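You operate a simulated robot arm through the tools that you are given. There is no shell and no other tool. Be economical: measure what you need, move in short steps, check, and stop when the job is done.

You run a simulated robot arm. Do the job below in one go: nothing can be reset, and whatever is moved stays where it is left.

## Task
Try the size 12 bolt in the thread gauge, then rack it again.
Fine: turn it clockwise until its marker shows green; gauge cover shut at the end; leave the other bolts.

It is judged by the outcome, as a careful person would: the job done as asked, and still so three seconds after it is handed in. It fails if anything else is knocked over, pushed out of place, dropped, spilled or broken. Lids that push on must go on centred and level and be pressed home; caps that screw on are set level and turned clockwise until they are tight.

## Robot
A 6-joint arm with a two-finger parallel gripper, fixed in place. Base frame: the origin is at the foot of the arm, x ahead of it, y to its left, z up; the work surface is at about z = 0.845. Readings come in m, rad, newtons and seconds.
With the tool pointing down near the work surface it reaches from about 0.26 to 0.68 m from the base axis. Its first joint turns from -1.152 to 1.152 rad. Payload 2.9 kg.
The tool frame sits at the grasp point between the pads (the TCP): z along the fingers, y along the line on which they close. The tips reach 0.03 m beyond it. Largest opening 0.11 m; finger width 0.02, thickness 0.01; the body of the gripper, 0.048 by 0.112 m, starts 0.055 m behind the TCP.
Orientation is that of the tool frame in the base frame, as a unit quaternion [x, y, z, w]. With the fingers straight down and closing along the base's y, the tool's x points along the base's -x, its y along +y and its z along -z.

## Interface
- The arm moves only by the tool apply_moves. Its argument "motion" is a list of rows, each a list of 3 entries, a list of its own where there are three numbers: the shift along the tool's x, y, z in m, then the turn, a rotation vector about the tool's x, y, z in rad, then the gripper command, from -1 (shut) to 1 (fully open), values between in proportion. In form: [[[x, y, z], [wx, wy, wz], gripper], ...]. A call has 1 to 10 rows; each row shifts and turns the commanded pose from where the row before left it, along the tool's axes as they then stand. Each row takes 0.2 s and may step no farther than 0.05 m and 0.15 rad from the row before; otherwise, or with a gripper value out of range, the whole call is refused. A pose out of reach is approached as far as the arm can. The call stops where the force on the tool passes 40 N (or 10 N more than at its start, if that is more) or the arm is blocked; 0.2 s more then pass. The fingers move at their own pace (about 0.108 m/s each) and stop on an object; they squeeze with about 29 N. The grip force told is the motor's: it shows also when the fingers shut on nothing. Time passes only in rows, and 0.2 s behind the last, so rows that do not move let the fingers close. It gives the time, the measured TCP pose, the force on the tool (base axes), the opening and the grip force at its end, in the units of the frame above (readings bear some noise), and new pictures: "pictures" is both (left out), scene, wrist or none.
- Cameras (640 x 400 px; columns grow to the right, rows downward): "scene" is fixed at [0.0879, 0.4393, 1.3931]; the picture's right is [-0.67, -0.74, 0.00], its down [-0.36, 0.33, -0.87] and it looks along [0.65, -0.59, -0.49] (base axes); focal length 331 px, centre (320, 200). "wrist" rides on the gripper at [0.072, 0.017, -0.103] in the tool frame; the picture's right is [-0.23, 0.97, 0.00], its down [-0.76, -0.18, -0.62] and it looks along [-0.61, -0.14, 0.78] (tool axes); focal length 222 px, centre (320, 200). There is no depth. A picture from a camera that has moved, and an enlarged one, comes with that camera's place and axes in the base frame and with its lens.
- close_up(camera, box): a new picture of the part [left, top, right, bottom] of that camera's present view, enlarged. It takes no simulated time.
- job_done(): hands the job in; it is judged then, once.

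Go step by step. Nothing tells you positions but the pictures and the camera data: compare them with the known pose of the tool, close in by small moves and look again before you grip or let go. The budget is 120 turns and 200 pictures, counting those below and the enlarged ones. Unless the task says otherwise, let go and move clear before handing in, and close with one line.

The tools are called after ">>>" by a JSON object that holds its "fn" and its "kwargs". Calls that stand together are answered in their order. apply_moves: Moves the arm, as the interface text tells. Its arguments: {"type":"object","properties":{"motion":{"type":"array"},"pictures":{"type":"string","enum":["both","scene","wrist","none"]}},"required":["motion"]} The other tools are called the same way: close_up (camera, box) takes an enlarged picture of a part of a camera's view; job_done () hands the job in.

At the start:

```text
time_s: 0.0
ee_pos: [0.3738, -0.1348, 1.0954]
tool_rot: [0.0, 1.0, 0.0, 0.0]
force: [-0.1, -0.1, 0.0]
width: 0.1099
grasp_force: 0.1
```

scene: 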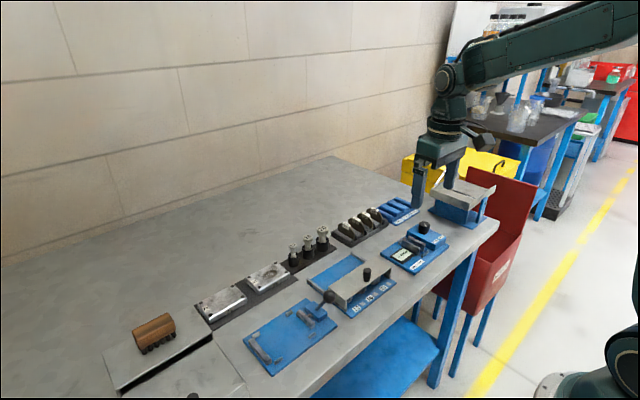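
wrist: 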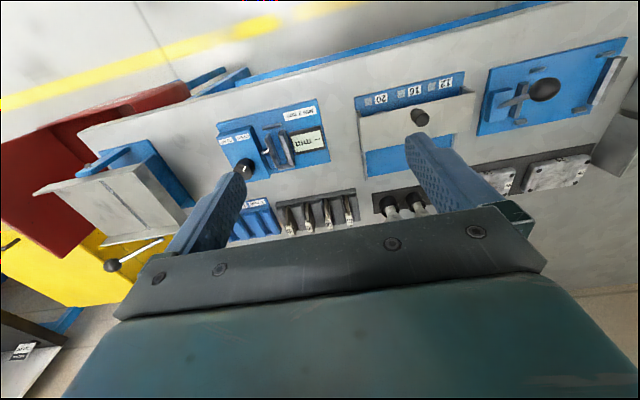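

I see a bench with several fixtures; the block with labels 12/16/20 and a sliding cover looks like the thread gauge. I'll enlarge the views first.

>>> {"fn": "close_up", "kwargs": {"camera": "scene", "box": [230, 220, 410, 340]}}

>>> {"fn": "close_up", "kwargs": {"camera": "wrist", "box": [340, 60, 640, 230]}}

>>> {"fn": "close_up", "kwargs": {"camera": "scene", "box": [320, 180, 500, 290]}}

```text
3.33 times, centred on (320, 280) of scene
camera zoom: at [0.0879, 0.4393, 1.3931], right [-0.67, -0.74, 0.0], down [-0.36, 0.33, -0.87], along [0.65, -0.59, -0.49], focal length 1103 px, centre (320, -67)
```

zoom: 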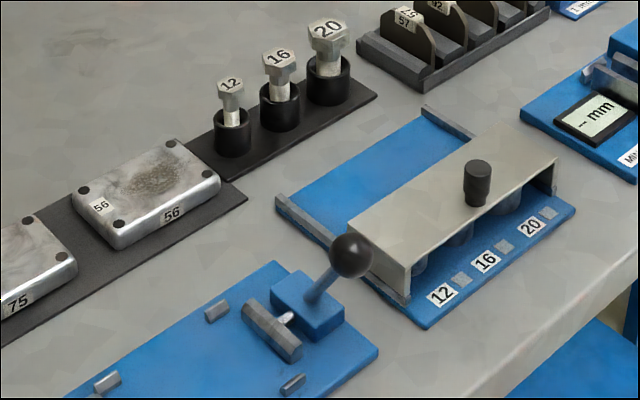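

```text
2.13 times, centred on (490, 145) of wrist
camera zoom: at [0.3024, -0.1175, 1.1999], right [0.23, 0.97, 0.0], down [0.76, -0.18, 0.62], along [0.61, -0.14, -0.78], focal length 474 px, centre (-43, 317)
```

zoom: 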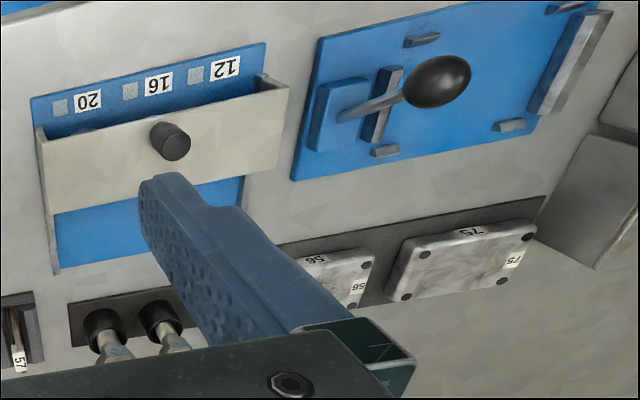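

```text
3.56 times, centred on (410, 235) of scene
camera zoom: at [0.0879, 0.4393, 1.3931], right [-0.67, -0.74, 0.0], down [-0.36, 0.33, -0.87], along [0.65, -0.59, -0.49], focal length 1176 px, centre (0, 76)
```

zoom: 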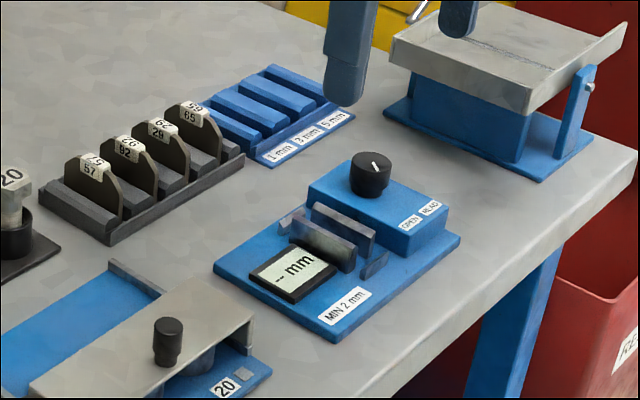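

The sliding cover with a black knob is at about (0.428, -0.012), with the knob top near z 0.91. The 12 bolt is at about (0.60, 0.06), and the three sockets sit under the cover. I'll move above the knob and look.

>>> {"fn": "apply_moves", "kwargs": {"motion": [[[-0.0135, 0.031, 0.024], [0, 0, 0], 0], [[-0.0135, 0.031, 0.024], [0, 0, 0], 0], [[-0.0135, 0.031, 0.024], [0, 0, 0], 0], [[-0.0135, 0.03, 0.023], [0, 0, 0], 0], [[0, 0, 0], [0, 0, 0], 0]]}}

```text
time_s: 1.2
ee_pos: [0.4286, -0.0118, 1.0001]
tool_rot: [0.0, 1.0, 0.0, 0.0]
force: [0.4, 0.0, 0.6]
width: 0.0552
grasp_force: 0.0
camera wrist: at [0.3558, 0.0041, 1.106], right [0.23, 0.97, 0.0], down [0.76, -0.18, 0.62], along [0.61, -0.14, -0.78], focal length 222 px, centre (320, 200)
```

scene: 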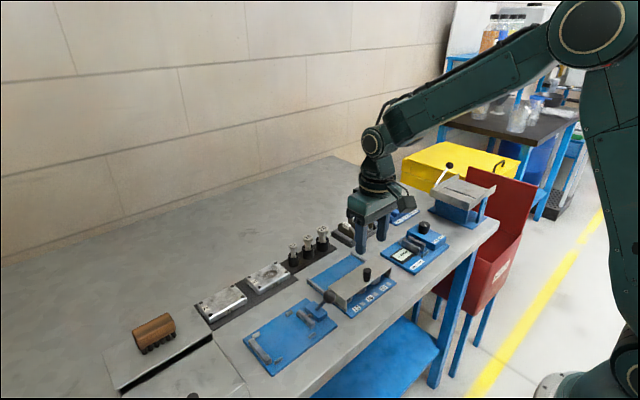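
wrist: 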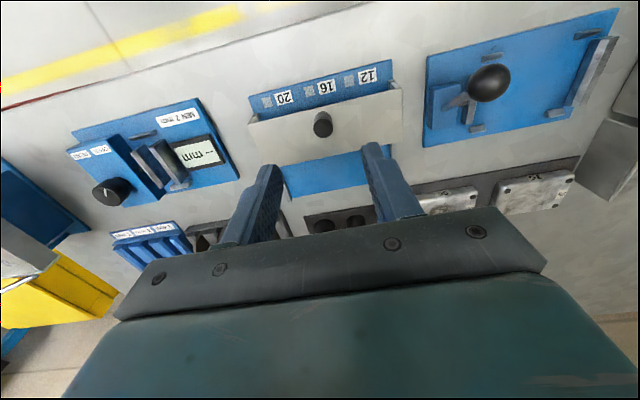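

The knob is at about (0.426, -0.010) with its top near 0.91. I'll descend so the fingertips straddle it.

>>> {"fn": "apply_moves", "kwargs": {"motion": [[[0.001, 0.001, 0.04], [0, 0, 0], 0], [[0.001, 0.001, 0.028], [0, 0, 0], 0], [[0, 0, 0], [0, 0, 0], 0]]}}

>>> {"fn": "close_up", "kwargs": {"camera": "scene", "box": [290, 220, 430, 320]}}

```text
time_s: 2.0
ee_pos: [0.4257, -0.0091, 0.9335]
tool_rot: [-0.001, 1.0, 0.0, 0.0]
force: [0.1, -0.9, 0.4]
width: 0.0547
grasp_force: 0.0
camera wrist: at [0.3532, 0.0068, 1.038], right [0.23, 0.97, 0.0], down [0.76, -0.18, 0.62], along [0.61, -0.14, -0.78], focal length 222 px, centre (320, 200)
```

scene: 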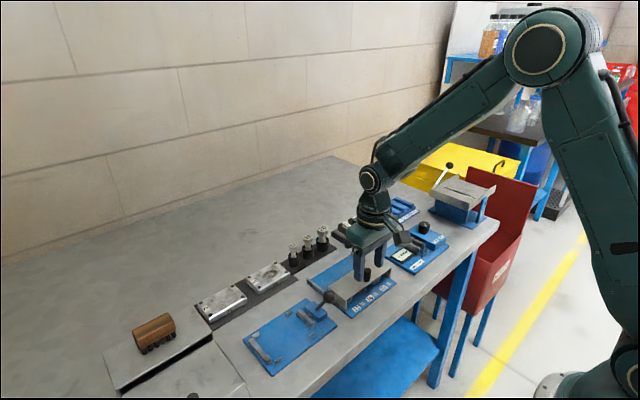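
wrist: 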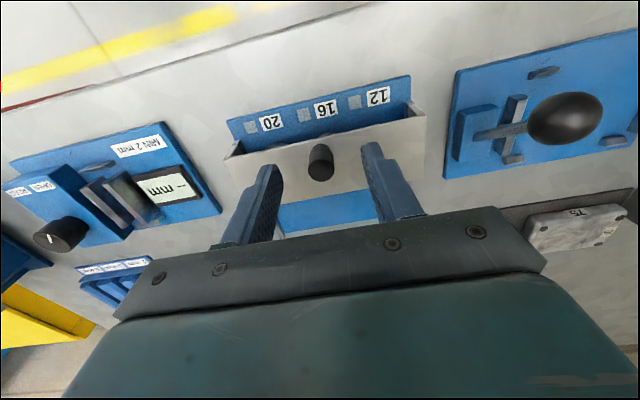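

```text
4.00 times, centred on (360, 270) of scene
camera zoom: at [0.0879, 0.4393, 1.3931], right [-0.67, -0.74, 0.0], down [-0.36, 0.33, -0.87], along [0.65, -0.59, -0.49], focal length 1323 px, centre (160, -80)
```

zoom: 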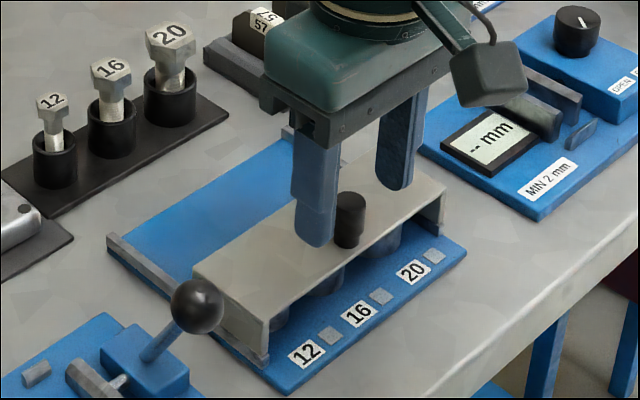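

The fingers straddle the knob. I'll lower about 10 mm more and grip.

>>> {"fn": "apply_moves", "kwargs": {"motion": [[[0.002, 0, 0.011], [0, 0, 0], 0], [[0, 0, 0], [0, 0, 0], -1], [[0, 0, 0], [0, 0, 0], -1], [[0, 0, 0], [0, 0, 0], -1]]}}

>>> {"fn": "close_up", "kwargs": {"camera": "scene", "box": [290, 220, 430, 320]}}

```text
time_s: 3.0
ee_pos: [0.4243, -0.0096, 0.9227]
tool_rot: [0.0, 1.0, 0.0, 0.001]
force: [-0.4, -3.5, 0.9]
width: 0.0172
grasp_force: 45.0
camera wrist: at [0.3517, 0.0069, 1.0271], right [0.23, 0.97, 0.0], down [0.76, -0.18, 0.62], along [0.61, -0.14, -0.78], focal length 222 px, centre (320, 200)
```

scene: 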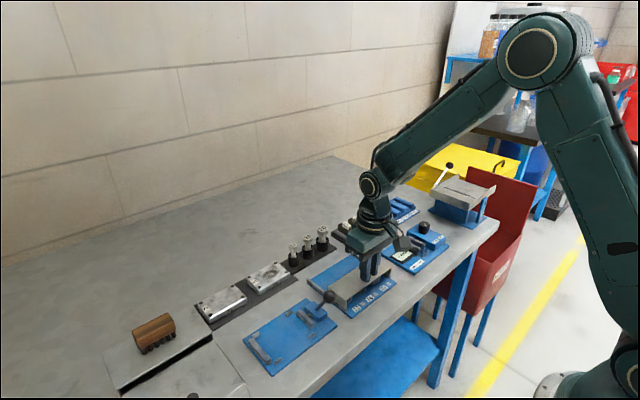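
wrist: 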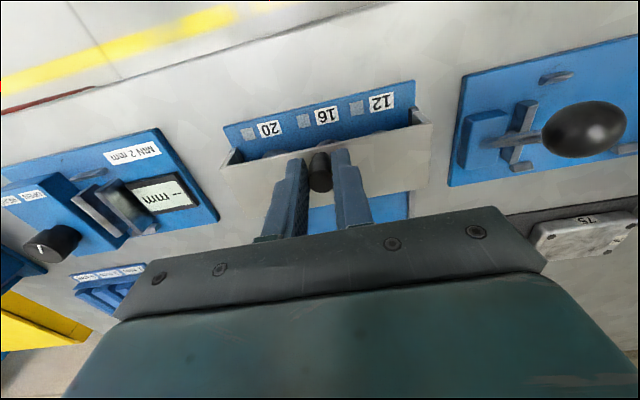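

```text
4.00 times, centred on (360, 270) of scene
camera zoom: at [0.0879, 0.4393, 1.3932], right [-0.67, -0.74, 0.0], down [-0.36, 0.33, -0.87], along [0.65, -0.59, -0.49], focal length 1323 px, centre (160, -80)
```

zoom: 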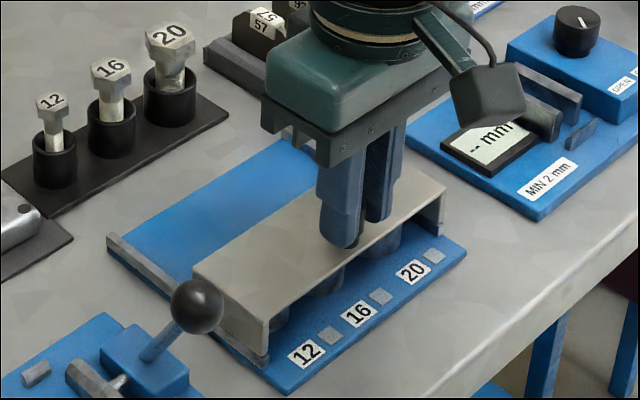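

The knob is held. I'll slide the cover away from the robot (+x) until it meets its stop.

>>> {"fn": "apply_moves", "kwargs": {"motion": [[[-0.015, 0, 0], [0, 0, 0], -1], [[-0.015, 0, 0], [0, 0, 0], -1], [[-0.015, 0, 0], [0, 0, 0], -1], [[-0.015, 0, 0], [0, 0, 0], -1]]}}

>>> {"fn": "close_up", "kwargs": {"camera": "scene", "box": [290, 220, 430, 320]}}

```text
time_s: 4.0
ee_pos: [0.4837, -0.0099, 0.9226]
tool_rot: [0.0, 1.0, 0.0, 0.001]
force: [-0.5, -4.7, 9.3]
width: 0.0169
grasp_force: 44.9
camera wrist: at [0.4115, 0.0069, 1.027], right [0.23, 0.97, 0.0], down [0.76, -0.18, 0.62], along [0.61, -0.14, -0.78], focal length 222 px, centre (320, 200)
```

scene: 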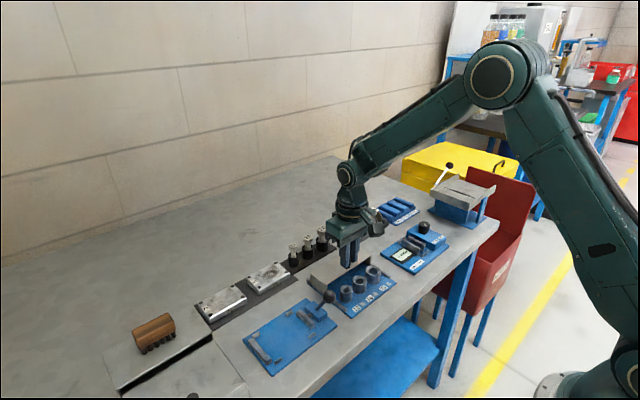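
wrist: 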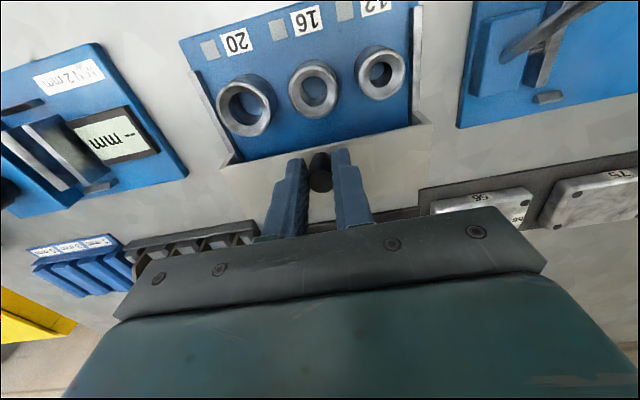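

```text
4.00 times, centred on (360, 270) of scene
camera zoom: at [0.0877, 0.4392, 1.3932], right [-0.67, -0.74, 0.0], down [-0.36, 0.33, -0.87], along [0.65, -0.59, -0.49], focal length 1323 px, centre (160, -80)
```

zoom: 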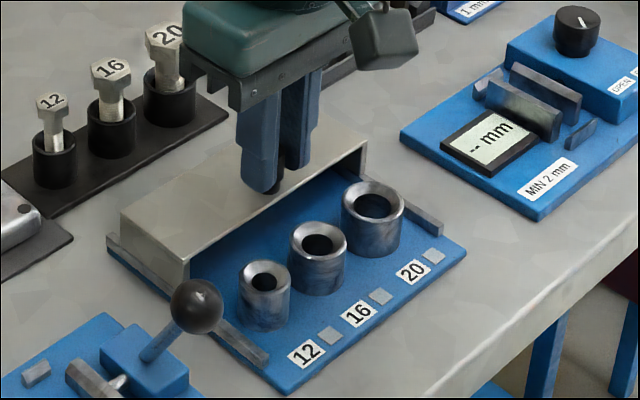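

The cover slides freely and all the sockets are exposed. I'll go on in small steps to the end of travel.

>>> {"fn": "apply_moves", "kwargs": {"motion": [[[-0.006, 0, 0], [0, 0, 0], -1], [[-0.006, 0, 0], [0, 0, 0], -1], [[-0.006, 0, 0], [0, 0, 0], -1]]}}

>>> {"fn": "close_up", "kwargs": {"camera": "scene", "box": [290, 220, 430, 320]}}

```text
time_s: 4.8
ee_pos: [0.4947, -0.0102, 0.9211]
tool_rot: [0.0, 1.0, 0.0, -0.01]
force: [-6.3, -1.4, 8.0]
width: 0.0172
grasp_force: 44.8
stopped in row 3: the force on the tool passed its limit (the readings are from after the stop); the commanded pose is now the measured one
camera wrist: at [0.424, 0.0067, 1.027], right [0.23, 0.97, 0.0], down [0.77, -0.18, 0.61], along [0.59, -0.14, -0.79], focal length 222 px, centre (320, 200)
```

scene: 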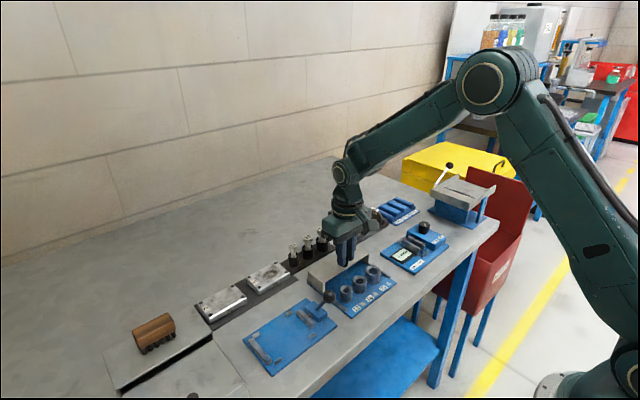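
wrist: 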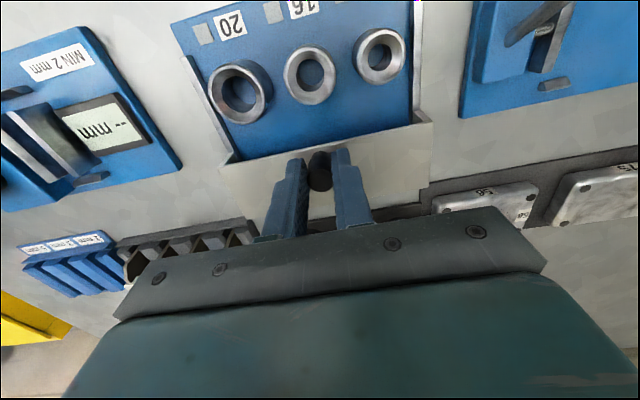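

```text
4.00 times, centred on (360, 270) of scene
camera zoom: at [0.0876, 0.4393, 1.3932], right [-0.67, -0.74, 0.0], down [-0.36, 0.33, -0.87], along [0.65, -0.59, -0.49], focal length 1323 px, centre (160, -80)
```

zoom: 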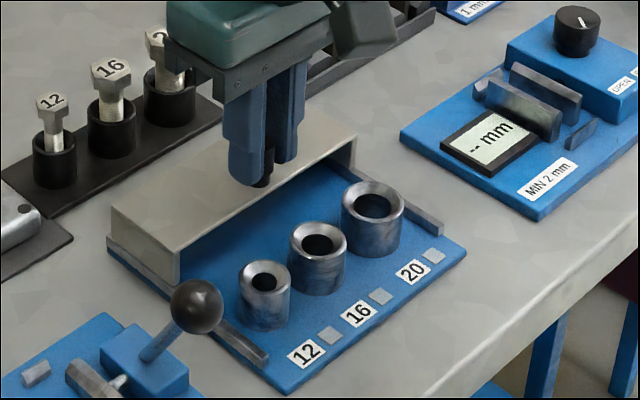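

The cover is at its stop with the knob near x=0.494. I'll release it, straighten the small tilt and rise.

>>> {"fn": "apply_moves", "kwargs": {"motion": [[[0, 0, 0], [0, 0, 0], -0.3], [[0, 0, 0], [0, 0, 0], -0.3], [[0, 0, -0.03], [0, 0, 0], -0.3], [[0, 0, -0.04], [0, -0.02, 0], -0.3], [[0, 0, -0.04], [0, 0, 0], -0.3], [[0, 0, 0], [0, 0, 0], -0.3]]}}

>>> {"fn": "close_up", "kwargs": {"camera": "wrist", "box": [220, 60, 460, 210]}}

>>> {"fn": "close_up", "kwargs": {"camera": "scene", "box": [270, 220, 410, 320]}}

```text
time_s: 6.2
ee_pos: [0.4948, -0.0111, 1.029]
tool_rot: [0.0, 1.0, 0.0, 0.002]
force: [-0.4, 0.3, -0.3]
width: 0.0384
grasp_force: 0.1
camera wrist: at [0.4222, 0.0051, 1.1334], right [0.23, 0.97, 0.0], down [0.76, -0.18, 0.63], along [0.61, -0.14, -0.78], focal length 222 px, centre (320, 200)
```

scene: 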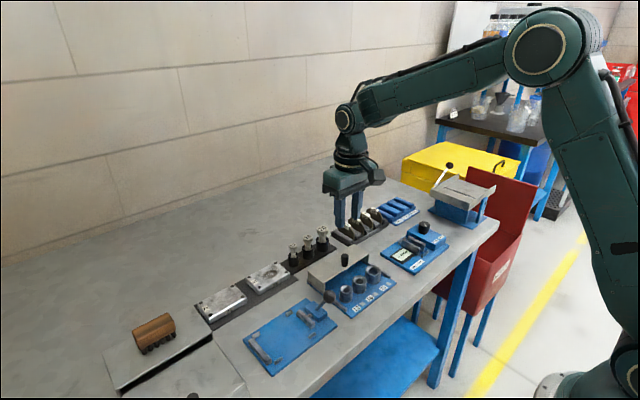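
wrist: 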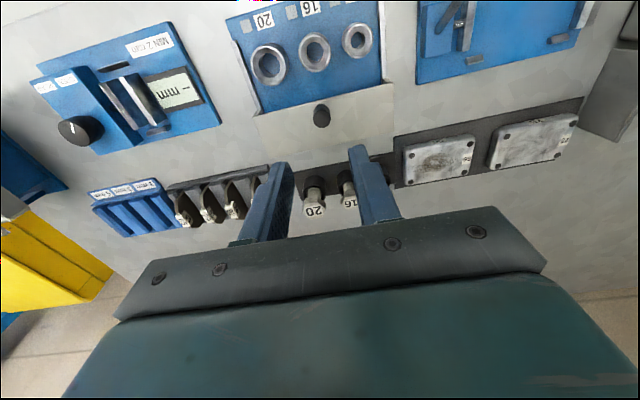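

```text
2.67 times, centred on (340, 135) of wrist
camera zoom: at [0.4222, 0.0051, 1.1334], right [0.23, 0.97, 0.0], down [0.76, -0.18, 0.63], along [0.61, -0.14, -0.78], focal length 592 px, centre (267, 373)
```

zoom: 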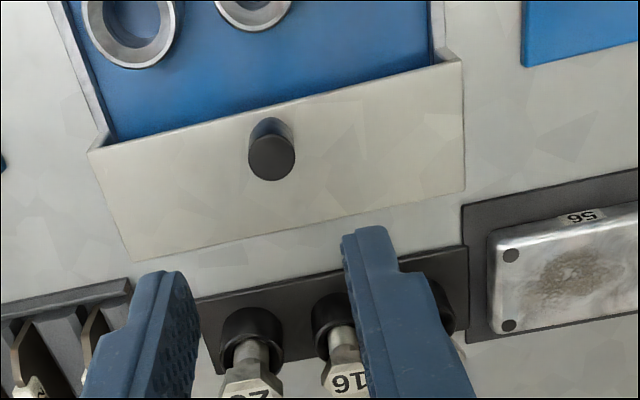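

```text
4.00 times, centred on (340, 270) of scene
camera zoom: at [0.0879, 0.4393, 1.3931], right [-0.67, -0.74, 0.0], down [-0.36, 0.33, -0.87], along [0.65, -0.59, -0.49], focal length 1323 px, centre (240, -80)
```

zoom: 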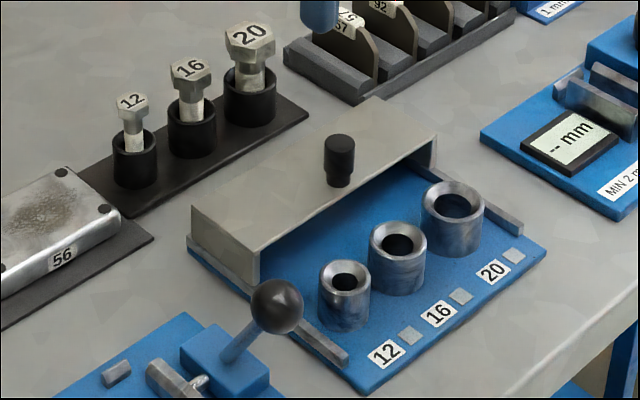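

The gauge is open. The bolt 12 head is at about (0.605, 0.05, 0.91), and the 12 socket is at about (0.438, 0.04). I'll go above bolt 12.

>>> {"fn": "apply_moves", "kwargs": {"motion": [[[-0.035, 0.0203, 0.006], [0, 0, 0], -0.3], [[-0.035, 0.0203, 0.006], [0, 0, 0], -0.3], [[-0.035, 0.0203, 0.006], [0, 0, 0], -0.3], [[0, 0, 0], [0, 0, 0], -0.3]]}}

>>> {"fn": "close_up", "kwargs": {"camera": "wrist", "box": [240, 60, 480, 210]}}

>>> {"fn": "close_up", "kwargs": {"camera": "scene", "box": [270, 200, 350, 260]}}

```text
time_s: 7.2
ee_pos: [0.5995, 0.0491, 1.0123]
tool_rot: [0.0, 1.0, 0.001, 0.001]
force: [0.5, -0.9, -1.1]
width: 0.0386
grasp_force: 0.2
camera wrist: at [0.5275, 0.0655, 1.1158], right [0.23, 0.97, 0.0], down [0.76, -0.18, 0.63], along [0.61, -0.14, -0.78], focal length 222 px, centre (320, 200)
```

scene: 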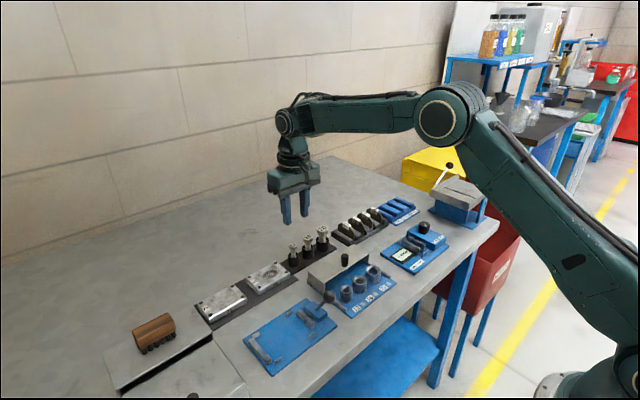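
wrist: 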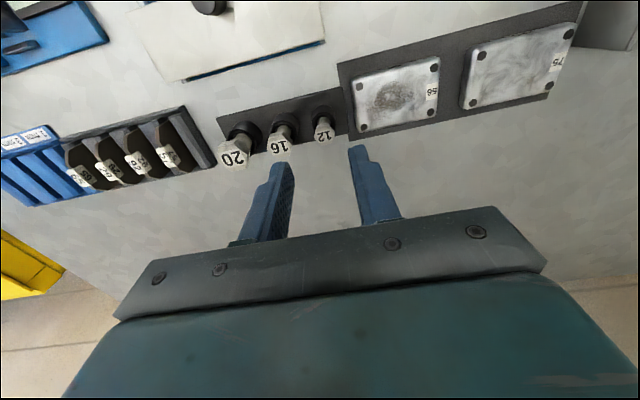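

```text
2.67 times, centred on (360, 135) of wrist
camera zoom: at [0.5275, 0.0655, 1.1158], right [0.23, 0.97, 0.0], down [0.76, -0.18, 0.63], along [0.61, -0.14, -0.78], focal length 592 px, centre (213, 373)
```

zoom: 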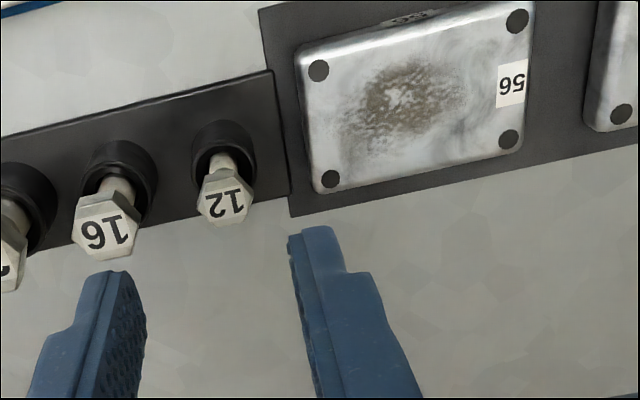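

```text
6.67 times, centred on (310, 230) of scene
camera zoom: at [0.0879, 0.4394, 1.3931], right [-0.67, -0.74, 0.0], down [-0.36, 0.33, -0.87], along [0.65, -0.59, -0.49], focal length 2205 px, centre (387, 0)
```

zoom: 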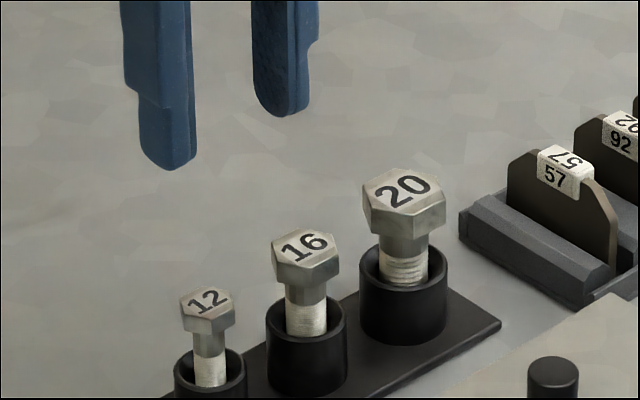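

>>> {"fn": "close_up", "kwargs": {"camera": "wrist", "box": [300, 105, 348, 135]}}

>>> {"fn": "close_up", "kwargs": {"camera": "scene", "box": [280, 235, 312, 255]}}

```text
13.33 times, centred on (324, 120) of wrist
camera zoom: at [0.5275, 0.0655, 1.1158], right [0.23, 0.97, 0.0], down [0.76, -0.18, 0.63], along [0.61, -0.14, -0.78], focal length 2962 px, centre (267, 1267)
```

zoom: 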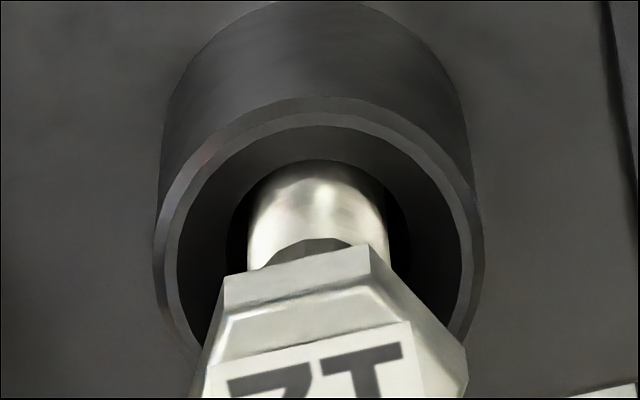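

```text
16.00 times, centred on (296, 245) of scene
camera zoom: at [0.0879, 0.4394, 1.3931], right [-0.67, -0.74, 0.0], down [-0.36, 0.33, -0.87], along [0.65, -0.59, -0.49], focal length 5292 px, centre (704, -520)
```

zoom: 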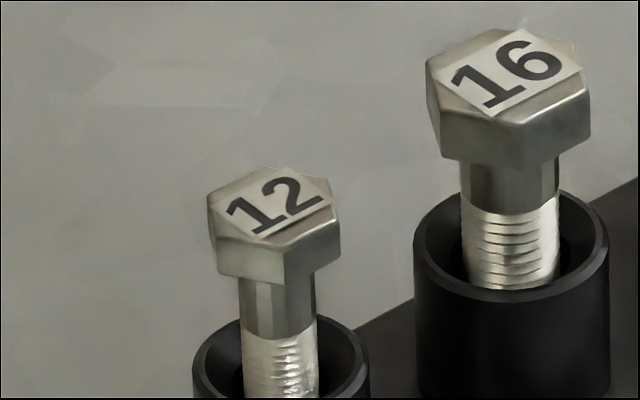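

Bolt 12's hex has flats facing ±x, so I'll turn the gripper 90° counter-clockwise to close along x, which also clears bolt 16. I'll centre over it at about (0.610, 0.051) first.

>>> {"fn": "apply_moves", "kwargs": {"motion": [[[-0.0105, 0.002, 0], [0, 0, -0.15], -0.3], [[0, 0, 0], [0, 0, -0.15], -0.3], [[0, 0, 0], [0, 0, -0.15], -0.3], [[0, 0, 0], [0, 0, -0.15], -0.3], [[0, 0, 0], [0, 0, -0.15], -0.3], [[0, 0, 0], [0, 0, -0.15], -0.3], [[0, 0, 0], [0, 0, -0.15], -0.3], [[0, 0, 0], [0, 0, -0.15], -0.3], [[0, 0, 0], [0, 0, -0.15], -0.3], [[0, 0, 0], [0, 0, -0.15], -0.3]], "pictures": "none"}}

>>> {"fn": "apply_moves", "kwargs": {"motion": [[[0, 0, 0.03], [0, 0, -0.1], -0.3], [[0, 0, 0.02], [0, 0, 0], -0.3], [[0, 0, 0], [0, 0, 0], -0.3]]}}

>>> {"fn": "close_up", "kwargs": {"camera": "scene", "box": [270, 200, 350, 260]}}

```text
time_s: 9.4
ee_pos: [0.6123, 0.0538, 1.012]
tool_rot: [-0.683, 0.731, -0.001, 0.001]
force: [-0.4, -0.8, 0.6]
width: 0.0383
grasp_force: 0.0
```

```text
time_s: 10.2
ee_pos: [0.6111, 0.0523, 0.9632]
tool_rot: [0.718, -0.696, 0.001, -0.002]
force: [0.1, -0.3, 0.4]
width: 0.0383
grasp_force: 0.1
camera wrist: at [0.597, -0.0198, 1.0679], right [-0.98, 0.2, 0.0], down [0.15, 0.77, 0.62], along [0.13, 0.61, -0.78], focal length 222 px, centre (320, 200)
```

scene: 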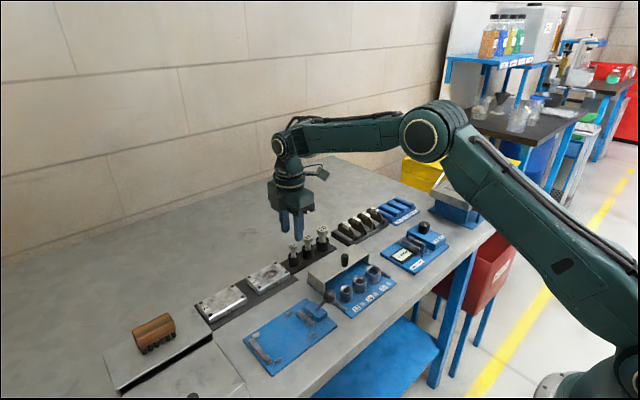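
wrist: 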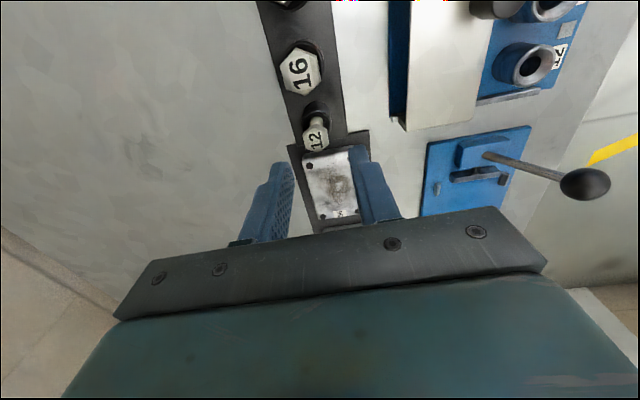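

```text
6.67 times, centred on (310, 230) of scene
camera zoom: at [0.0879, 0.4393, 1.3931], right [-0.67, -0.74, 0.0], down [-0.36, 0.33, -0.87], along [0.65, -0.59, -0.49], focal length 2205 px, centre (387, 0)
```

zoom: 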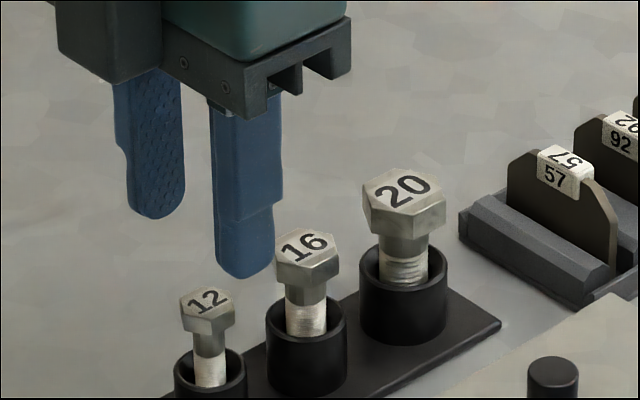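

>>> {"fn": "close_up", "kwargs": {"camera": "wrist", "box": [284, 110, 348, 150]}}

```text
10.00 times, centred on (316, 130) of wrist
camera zoom: at [0.597, -0.0198, 1.0679], right [-0.98, 0.2, 0.0], down [0.15, 0.77, 0.62], along [0.13, 0.61, -0.78], focal length 2221 px, centre (360, 900)
```

zoom: 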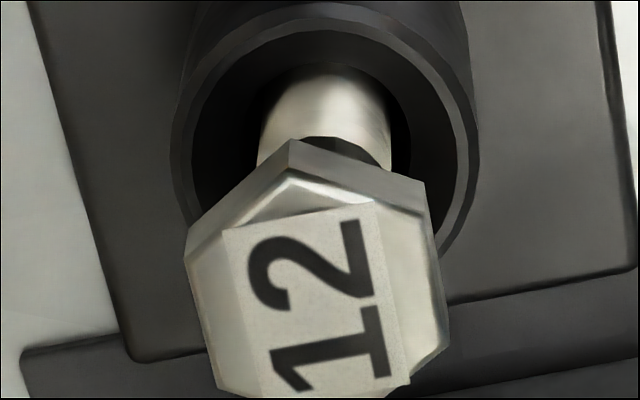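

>>> {"fn": "apply_moves", "kwargs": {"motion": [[[0.003, -0.002, 0.013], [0, 0, 0], -0.3], [[0, 0, 0], [0, 0, 0], -0.3]]}}

>>> {"fn": "close_up", "kwargs": {"camera": "wrist", "box": [240, 100, 400, 200]}}

>>> {"fn": "close_up", "kwargs": {"camera": "scene", "box": [270, 210, 334, 250]}}

```text
time_s: 10.8
ee_pos: [0.6147, 0.0521, 0.9498]
tool_rot: [0.717, -0.697, 0.002, -0.003]
force: [1.0, -0.3, 0.3]
width: 0.0388
grasp_force: 0.0
camera wrist: at [0.5991, -0.0221, 1.0551], right [-0.98, 0.2, 0.0], down [0.15, 0.77, 0.62], along [0.13, 0.61, -0.78], focal length 222 px, centre (320, 200)
```

scene: 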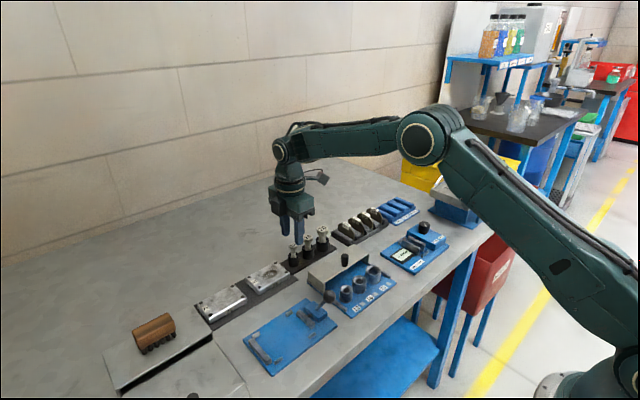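
wrist: 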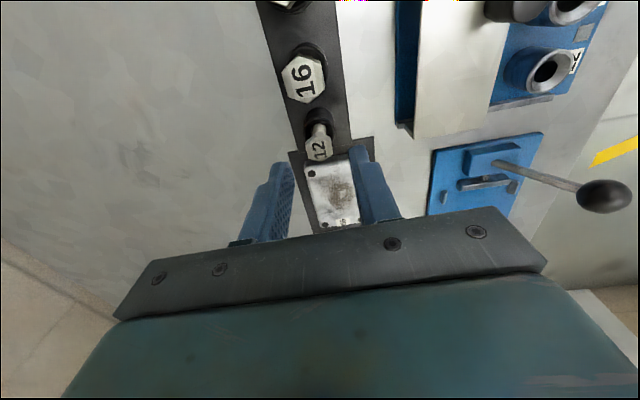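

```text
4.00 times, centred on (320, 150) of wrist
camera zoom: at [0.5991, -0.0221, 1.0551], right [-0.98, 0.2, 0.0], down [0.15, 0.77, 0.62], along [0.13, 0.61, -0.78], focal length 888 px, centre (320, 400)
```

zoom: 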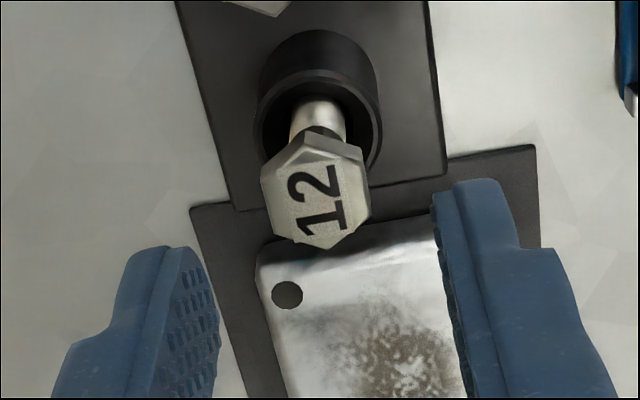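

```text
10.00 times, centred on (302, 230) of scene
camera zoom: at [0.0879, 0.4393, 1.3931], right [-0.67, -0.74, 0.0], down [-0.36, 0.33, -0.87], along [0.65, -0.59, -0.49], focal length 3308 px, centre (500, -100)
```

zoom: 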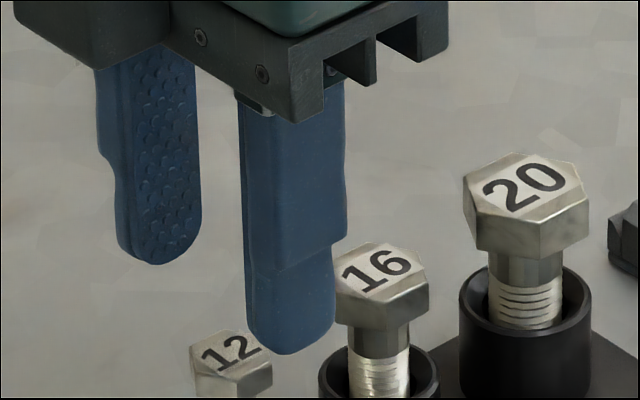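

The head is centred between the fingertips. I'll lower so the tips reach just the head's underside (tip z about 0.898) and grip.

>>> {"fn": "apply_moves", "kwargs": {"motion": [[[-0.0015, 0, 0.015], [0, 0, 0], -0.3], [[0, 0, 0.007], [0, 0, 0], -0.3], [[0, 0, 0], [0, 0, 0], -0.3]]}}

>>> {"fn": "close_up", "kwargs": {"camera": "wrist", "box": [240, 100, 400, 200]}}

>>> {"fn": "close_up", "kwargs": {"camera": "scene", "box": [270, 220, 334, 260]}}

```text
time_s: 11.6
ee_pos: [0.6146, 0.051, 0.9277]
tool_rot: [0.718, -0.696, 0.001, -0.001]
force: [-0.7, -0.3, -0.4]
width: 0.0384
grasp_force: 0.0
camera wrist: at [0.5991, -0.0209, 1.0324], right [-0.98, 0.2, 0.0], down [0.15, 0.77, 0.62], along [0.13, 0.61, -0.78], focal length 222 px, centre (320, 200)
```

scene: 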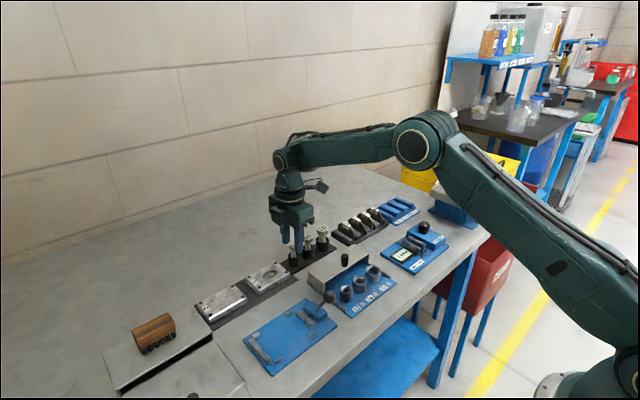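
wrist: 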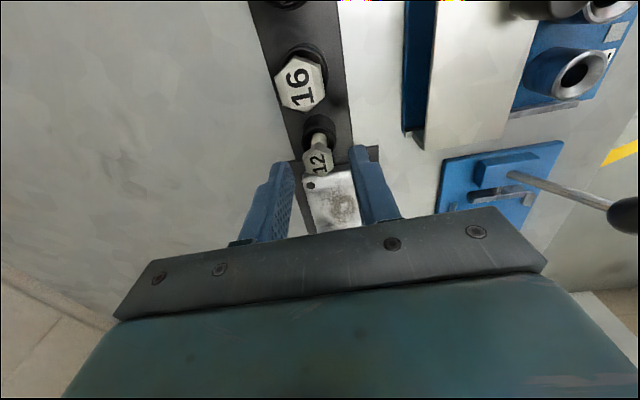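

```text
4.00 times, centred on (320, 150) of wrist
camera zoom: at [0.5991, -0.0209, 1.0324], right [-0.98, 0.2, 0.0], down [0.15, 0.77, 0.62], along [0.13, 0.61, -0.78], focal length 888 px, centre (320, 400)
```

zoom: 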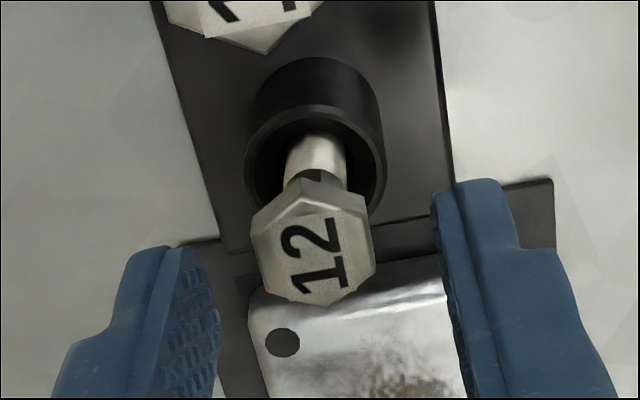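

```text
10.00 times, centred on (302, 240) of scene
camera zoom: at [0.0879, 0.4393, 1.3931], right [-0.67, -0.74, 0.0], down [-0.36, 0.33, -0.87], along [0.65, -0.59, -0.49], focal length 3308 px, centre (500, -200)
```

zoom: 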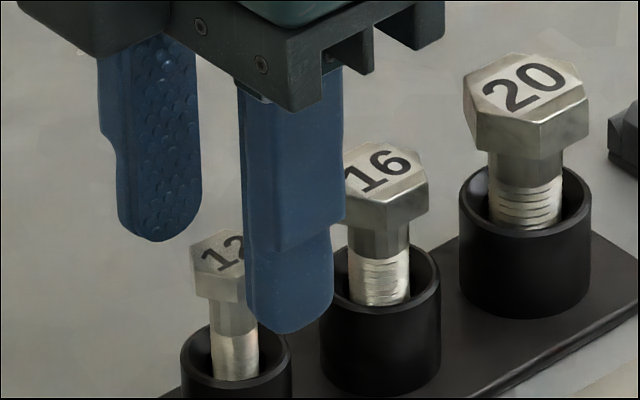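

The head sits about 4 mm toward -y of the finger line. I'll shift and grip.

>>> {"fn": "apply_moves", "kwargs": {"motion": [[[0.0045, 0, 0], [0, 0, 0], -0.3], [[0, 0, 0], [0, 0, 0], -0.6], [[0, 0, 0], [0, 0, 0], -1], [[0, 0, 0], [0, 0, 0], -1], [[0, 0, 0], [0, 0, 0], -1]]}}

>>> {"fn": "close_up", "kwargs": {"camera": "wrist", "box": [240, 100, 400, 200]}}

>>> {"fn": "close_up", "kwargs": {"camera": "scene", "box": [270, 220, 334, 260]}}

```text
time_s: 12.8
ee_pos: [0.615, 0.0471, 0.9274]
tool_rot: [0.717, -0.697, 0.001, -0.001]
force: [0.2, 0.3, -0.6]
width: 0.0184
grasp_force: 29.2
camera wrist: at [0.5995, -0.0256, 1.0324], right [-0.98, 0.2, 0.0], down [0.15, 0.77, 0.62], along [0.13, 0.61, -0.78], focal length 222 px, centre (320, 200)
```

scene: 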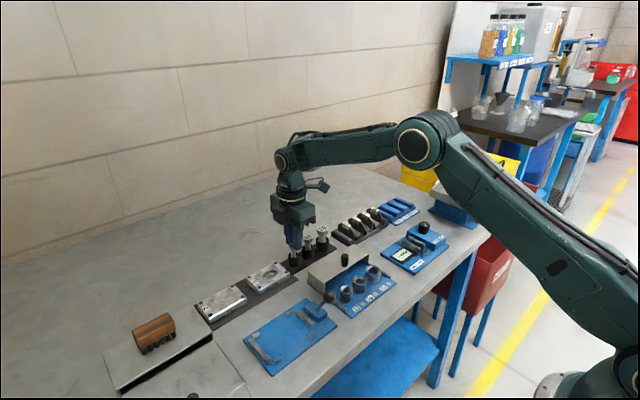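
wrist: 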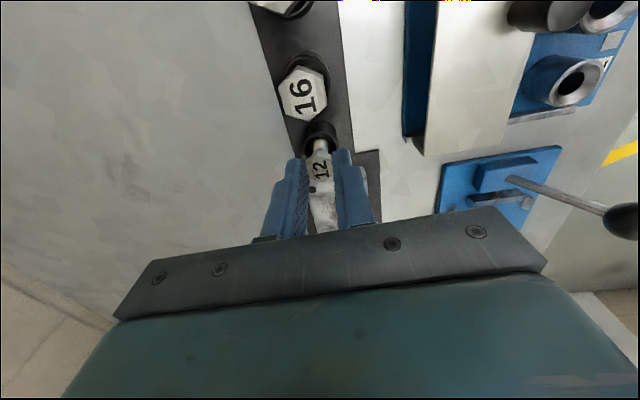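

```text
4.00 times, centred on (320, 150) of wrist
camera zoom: at [0.5995, -0.0256, 1.0324], right [-0.98, 0.2, 0.0], down [0.15, 0.77, 0.62], along [0.13, 0.61, -0.78], focal length 888 px, centre (320, 400)
```

zoom: 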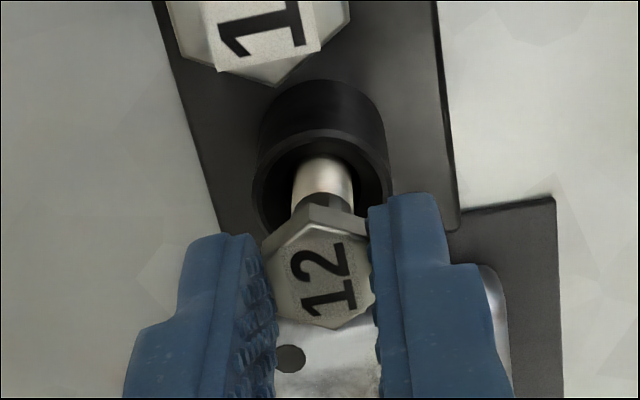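

```text
10.00 times, centred on (302, 240) of scene
camera zoom: at [0.0879, 0.4393, 1.3931], right [-0.67, -0.74, 0.0], down [-0.36, 0.33, -0.87], along [0.65, -0.59, -0.49], focal length 3308 px, centre (500, -200)
```

zoom: 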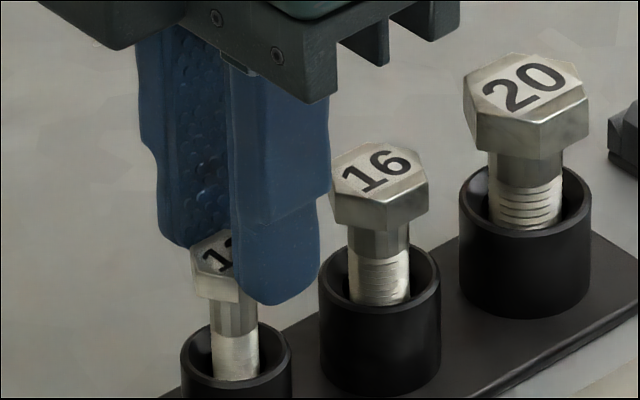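

Bolt 12 is gripped across flats at 18.4 mm. I'll lift it straight up and check.

>>> {"fn": "apply_moves", "kwargs": {"motion": [[[0, 0, -0.015], [0, 0, 0], -1], [[0, 0, -0.02], [0, 0, 0], -1], [[0, 0, -0.02], [0, 0, 0], -1], [[0, 0, -0.02], [0, 0, 0], -1], [[0, 0, 0], [0, 0, 0], -1]]}}

>>> {"fn": "close_up", "kwargs": {"camera": "scene", "box": [260, 190, 356, 250]}}

>>> {"fn": "close_up", "kwargs": {"camera": "wrist", "box": [240, 100, 400, 200]}}

```text
time_s: 14.0
ee_pos: [0.6144, 0.0457, 1.0027]
tool_rot: [0.718, -0.696, 0.0, -0.001]
force: [0.9, 0.1, -2.1]
width: 0.018
grasp_force: 29.3
camera wrist: at [0.5986, -0.0265, 1.1071], right [-0.98, 0.2, 0.0], down [0.15, 0.77, 0.62], along [0.13, 0.61, -0.78], focal length 222 px, centre (320, 200)
```

scene: 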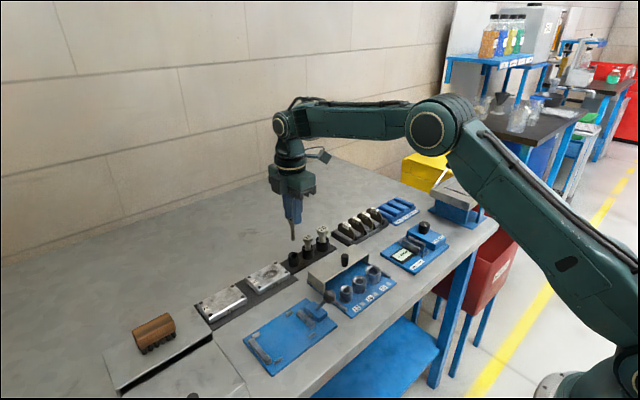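
wrist: 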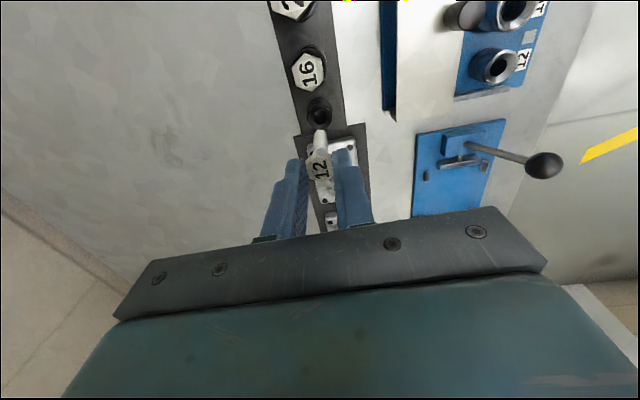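

```text
6.67 times, centred on (308, 220) of scene
camera zoom: at [0.0879, 0.4393, 1.3931], right [-0.67, -0.74, 0.0], down [-0.36, 0.33, -0.87], along [0.65, -0.59, -0.49], focal length 2205 px, centre (400, 67)
```

zoom: 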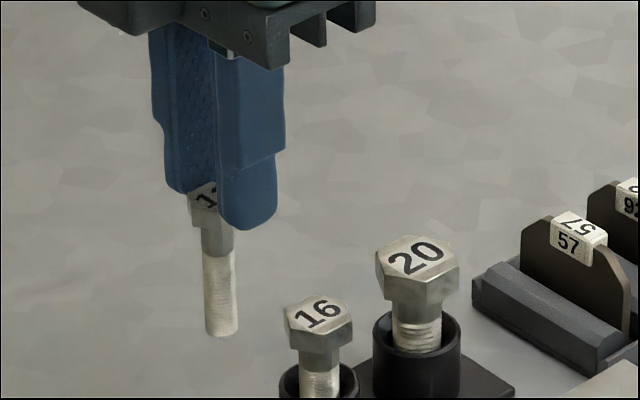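

```text
4.00 times, centred on (320, 150) of wrist
camera zoom: at [0.5986, -0.0265, 1.1071], right [-0.98, 0.2, 0.0], down [0.15, 0.77, 0.62], along [0.13, 0.61, -0.78], focal length 888 px, centre (320, 400)
```

zoom: 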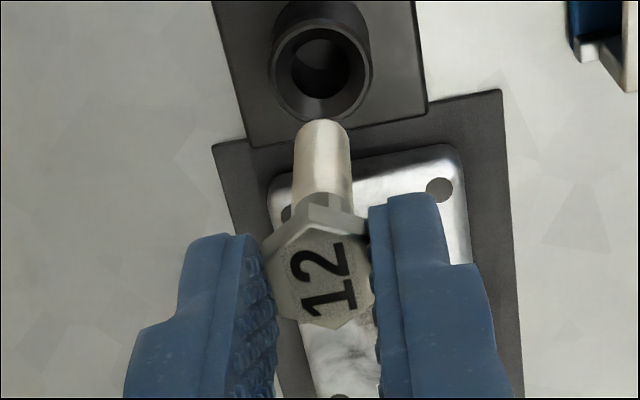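

The bolt is held vertical with its tip near z 0.93. I'll carry it above the 12 socket at about (0.441, 0.037).

>>> {"fn": "apply_moves", "kwargs": {"motion": [[[0.0008, 0.0434, 0], [0, 0, 0], -1], [[0.0008, 0.0434, 0], [0, 0, 0], -1], [[0.0008, 0.0434, 0], [0, 0, 0], -1], [[0.0008, 0.0434, 0], [0, 0, 0], -1], [[0, 0, 0], [0, 0, 0], -1], [[0, 0, 0], [0, 0, 0], -1]]}}

>>> {"fn": "close_up", "kwargs": {"camera": "scene", "box": [310, 240, 406, 300]}}

>>> {"fn": "close_up", "kwargs": {"camera": "wrist", "box": [240, 80, 400, 180]}}

```text
time_s: 15.4
ee_pos: [0.4413, 0.0387, 1.0045]
tool_rot: [0.717, -0.697, 0.001, -0.001]
force: [-0.2, 0.2, -1.2]
width: 0.018
grasp_force: 29.2
camera wrist: at [0.4258, -0.0341, 1.1082], right [-0.98, 0.2, 0.0], down [0.15, 0.77, 0.62], along [0.13, 0.61, -0.78], focal length 222 px, centre (320, 200)
```

scene: 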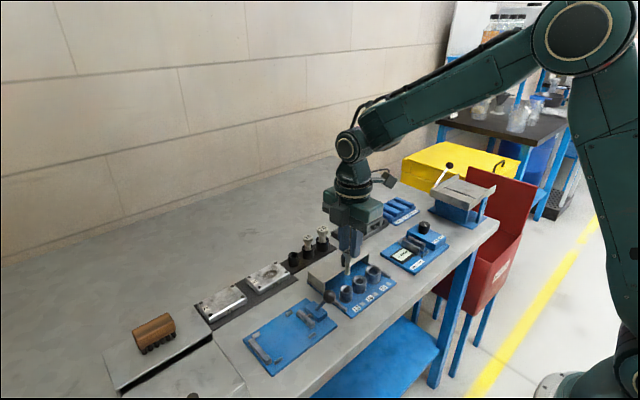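
wrist: 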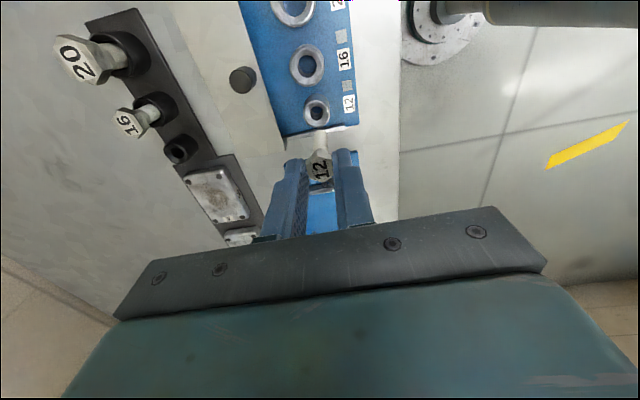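

```text
6.67 times, centred on (358, 270) of scene
camera zoom: at [0.0879, 0.4393, 1.3931], right [-0.67, -0.74, 0.0], down [-0.36, 0.33, -0.87], along [0.65, -0.59, -0.49], focal length 2205 px, centre (67, -267)
```

zoom: 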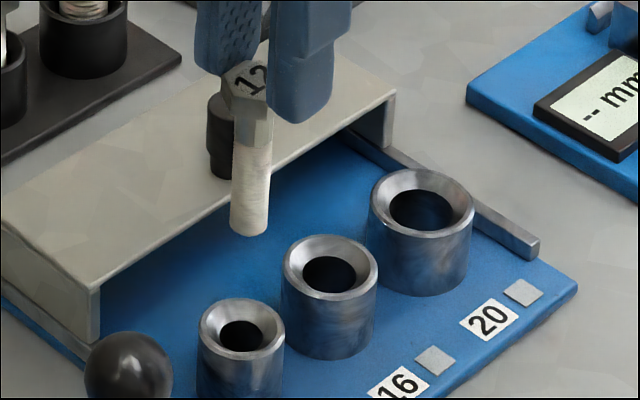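

```text
4.00 times, centred on (320, 130) of wrist
camera zoom: at [0.4258, -0.0341, 1.1082], right [-0.98, 0.2, 0.0], down [0.15, 0.77, 0.62], along [0.13, 0.61, -0.78], focal length 888 px, centre (320, 480)
```

zoom: 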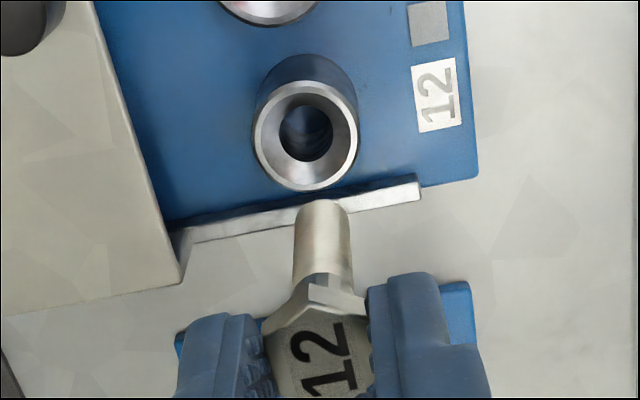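

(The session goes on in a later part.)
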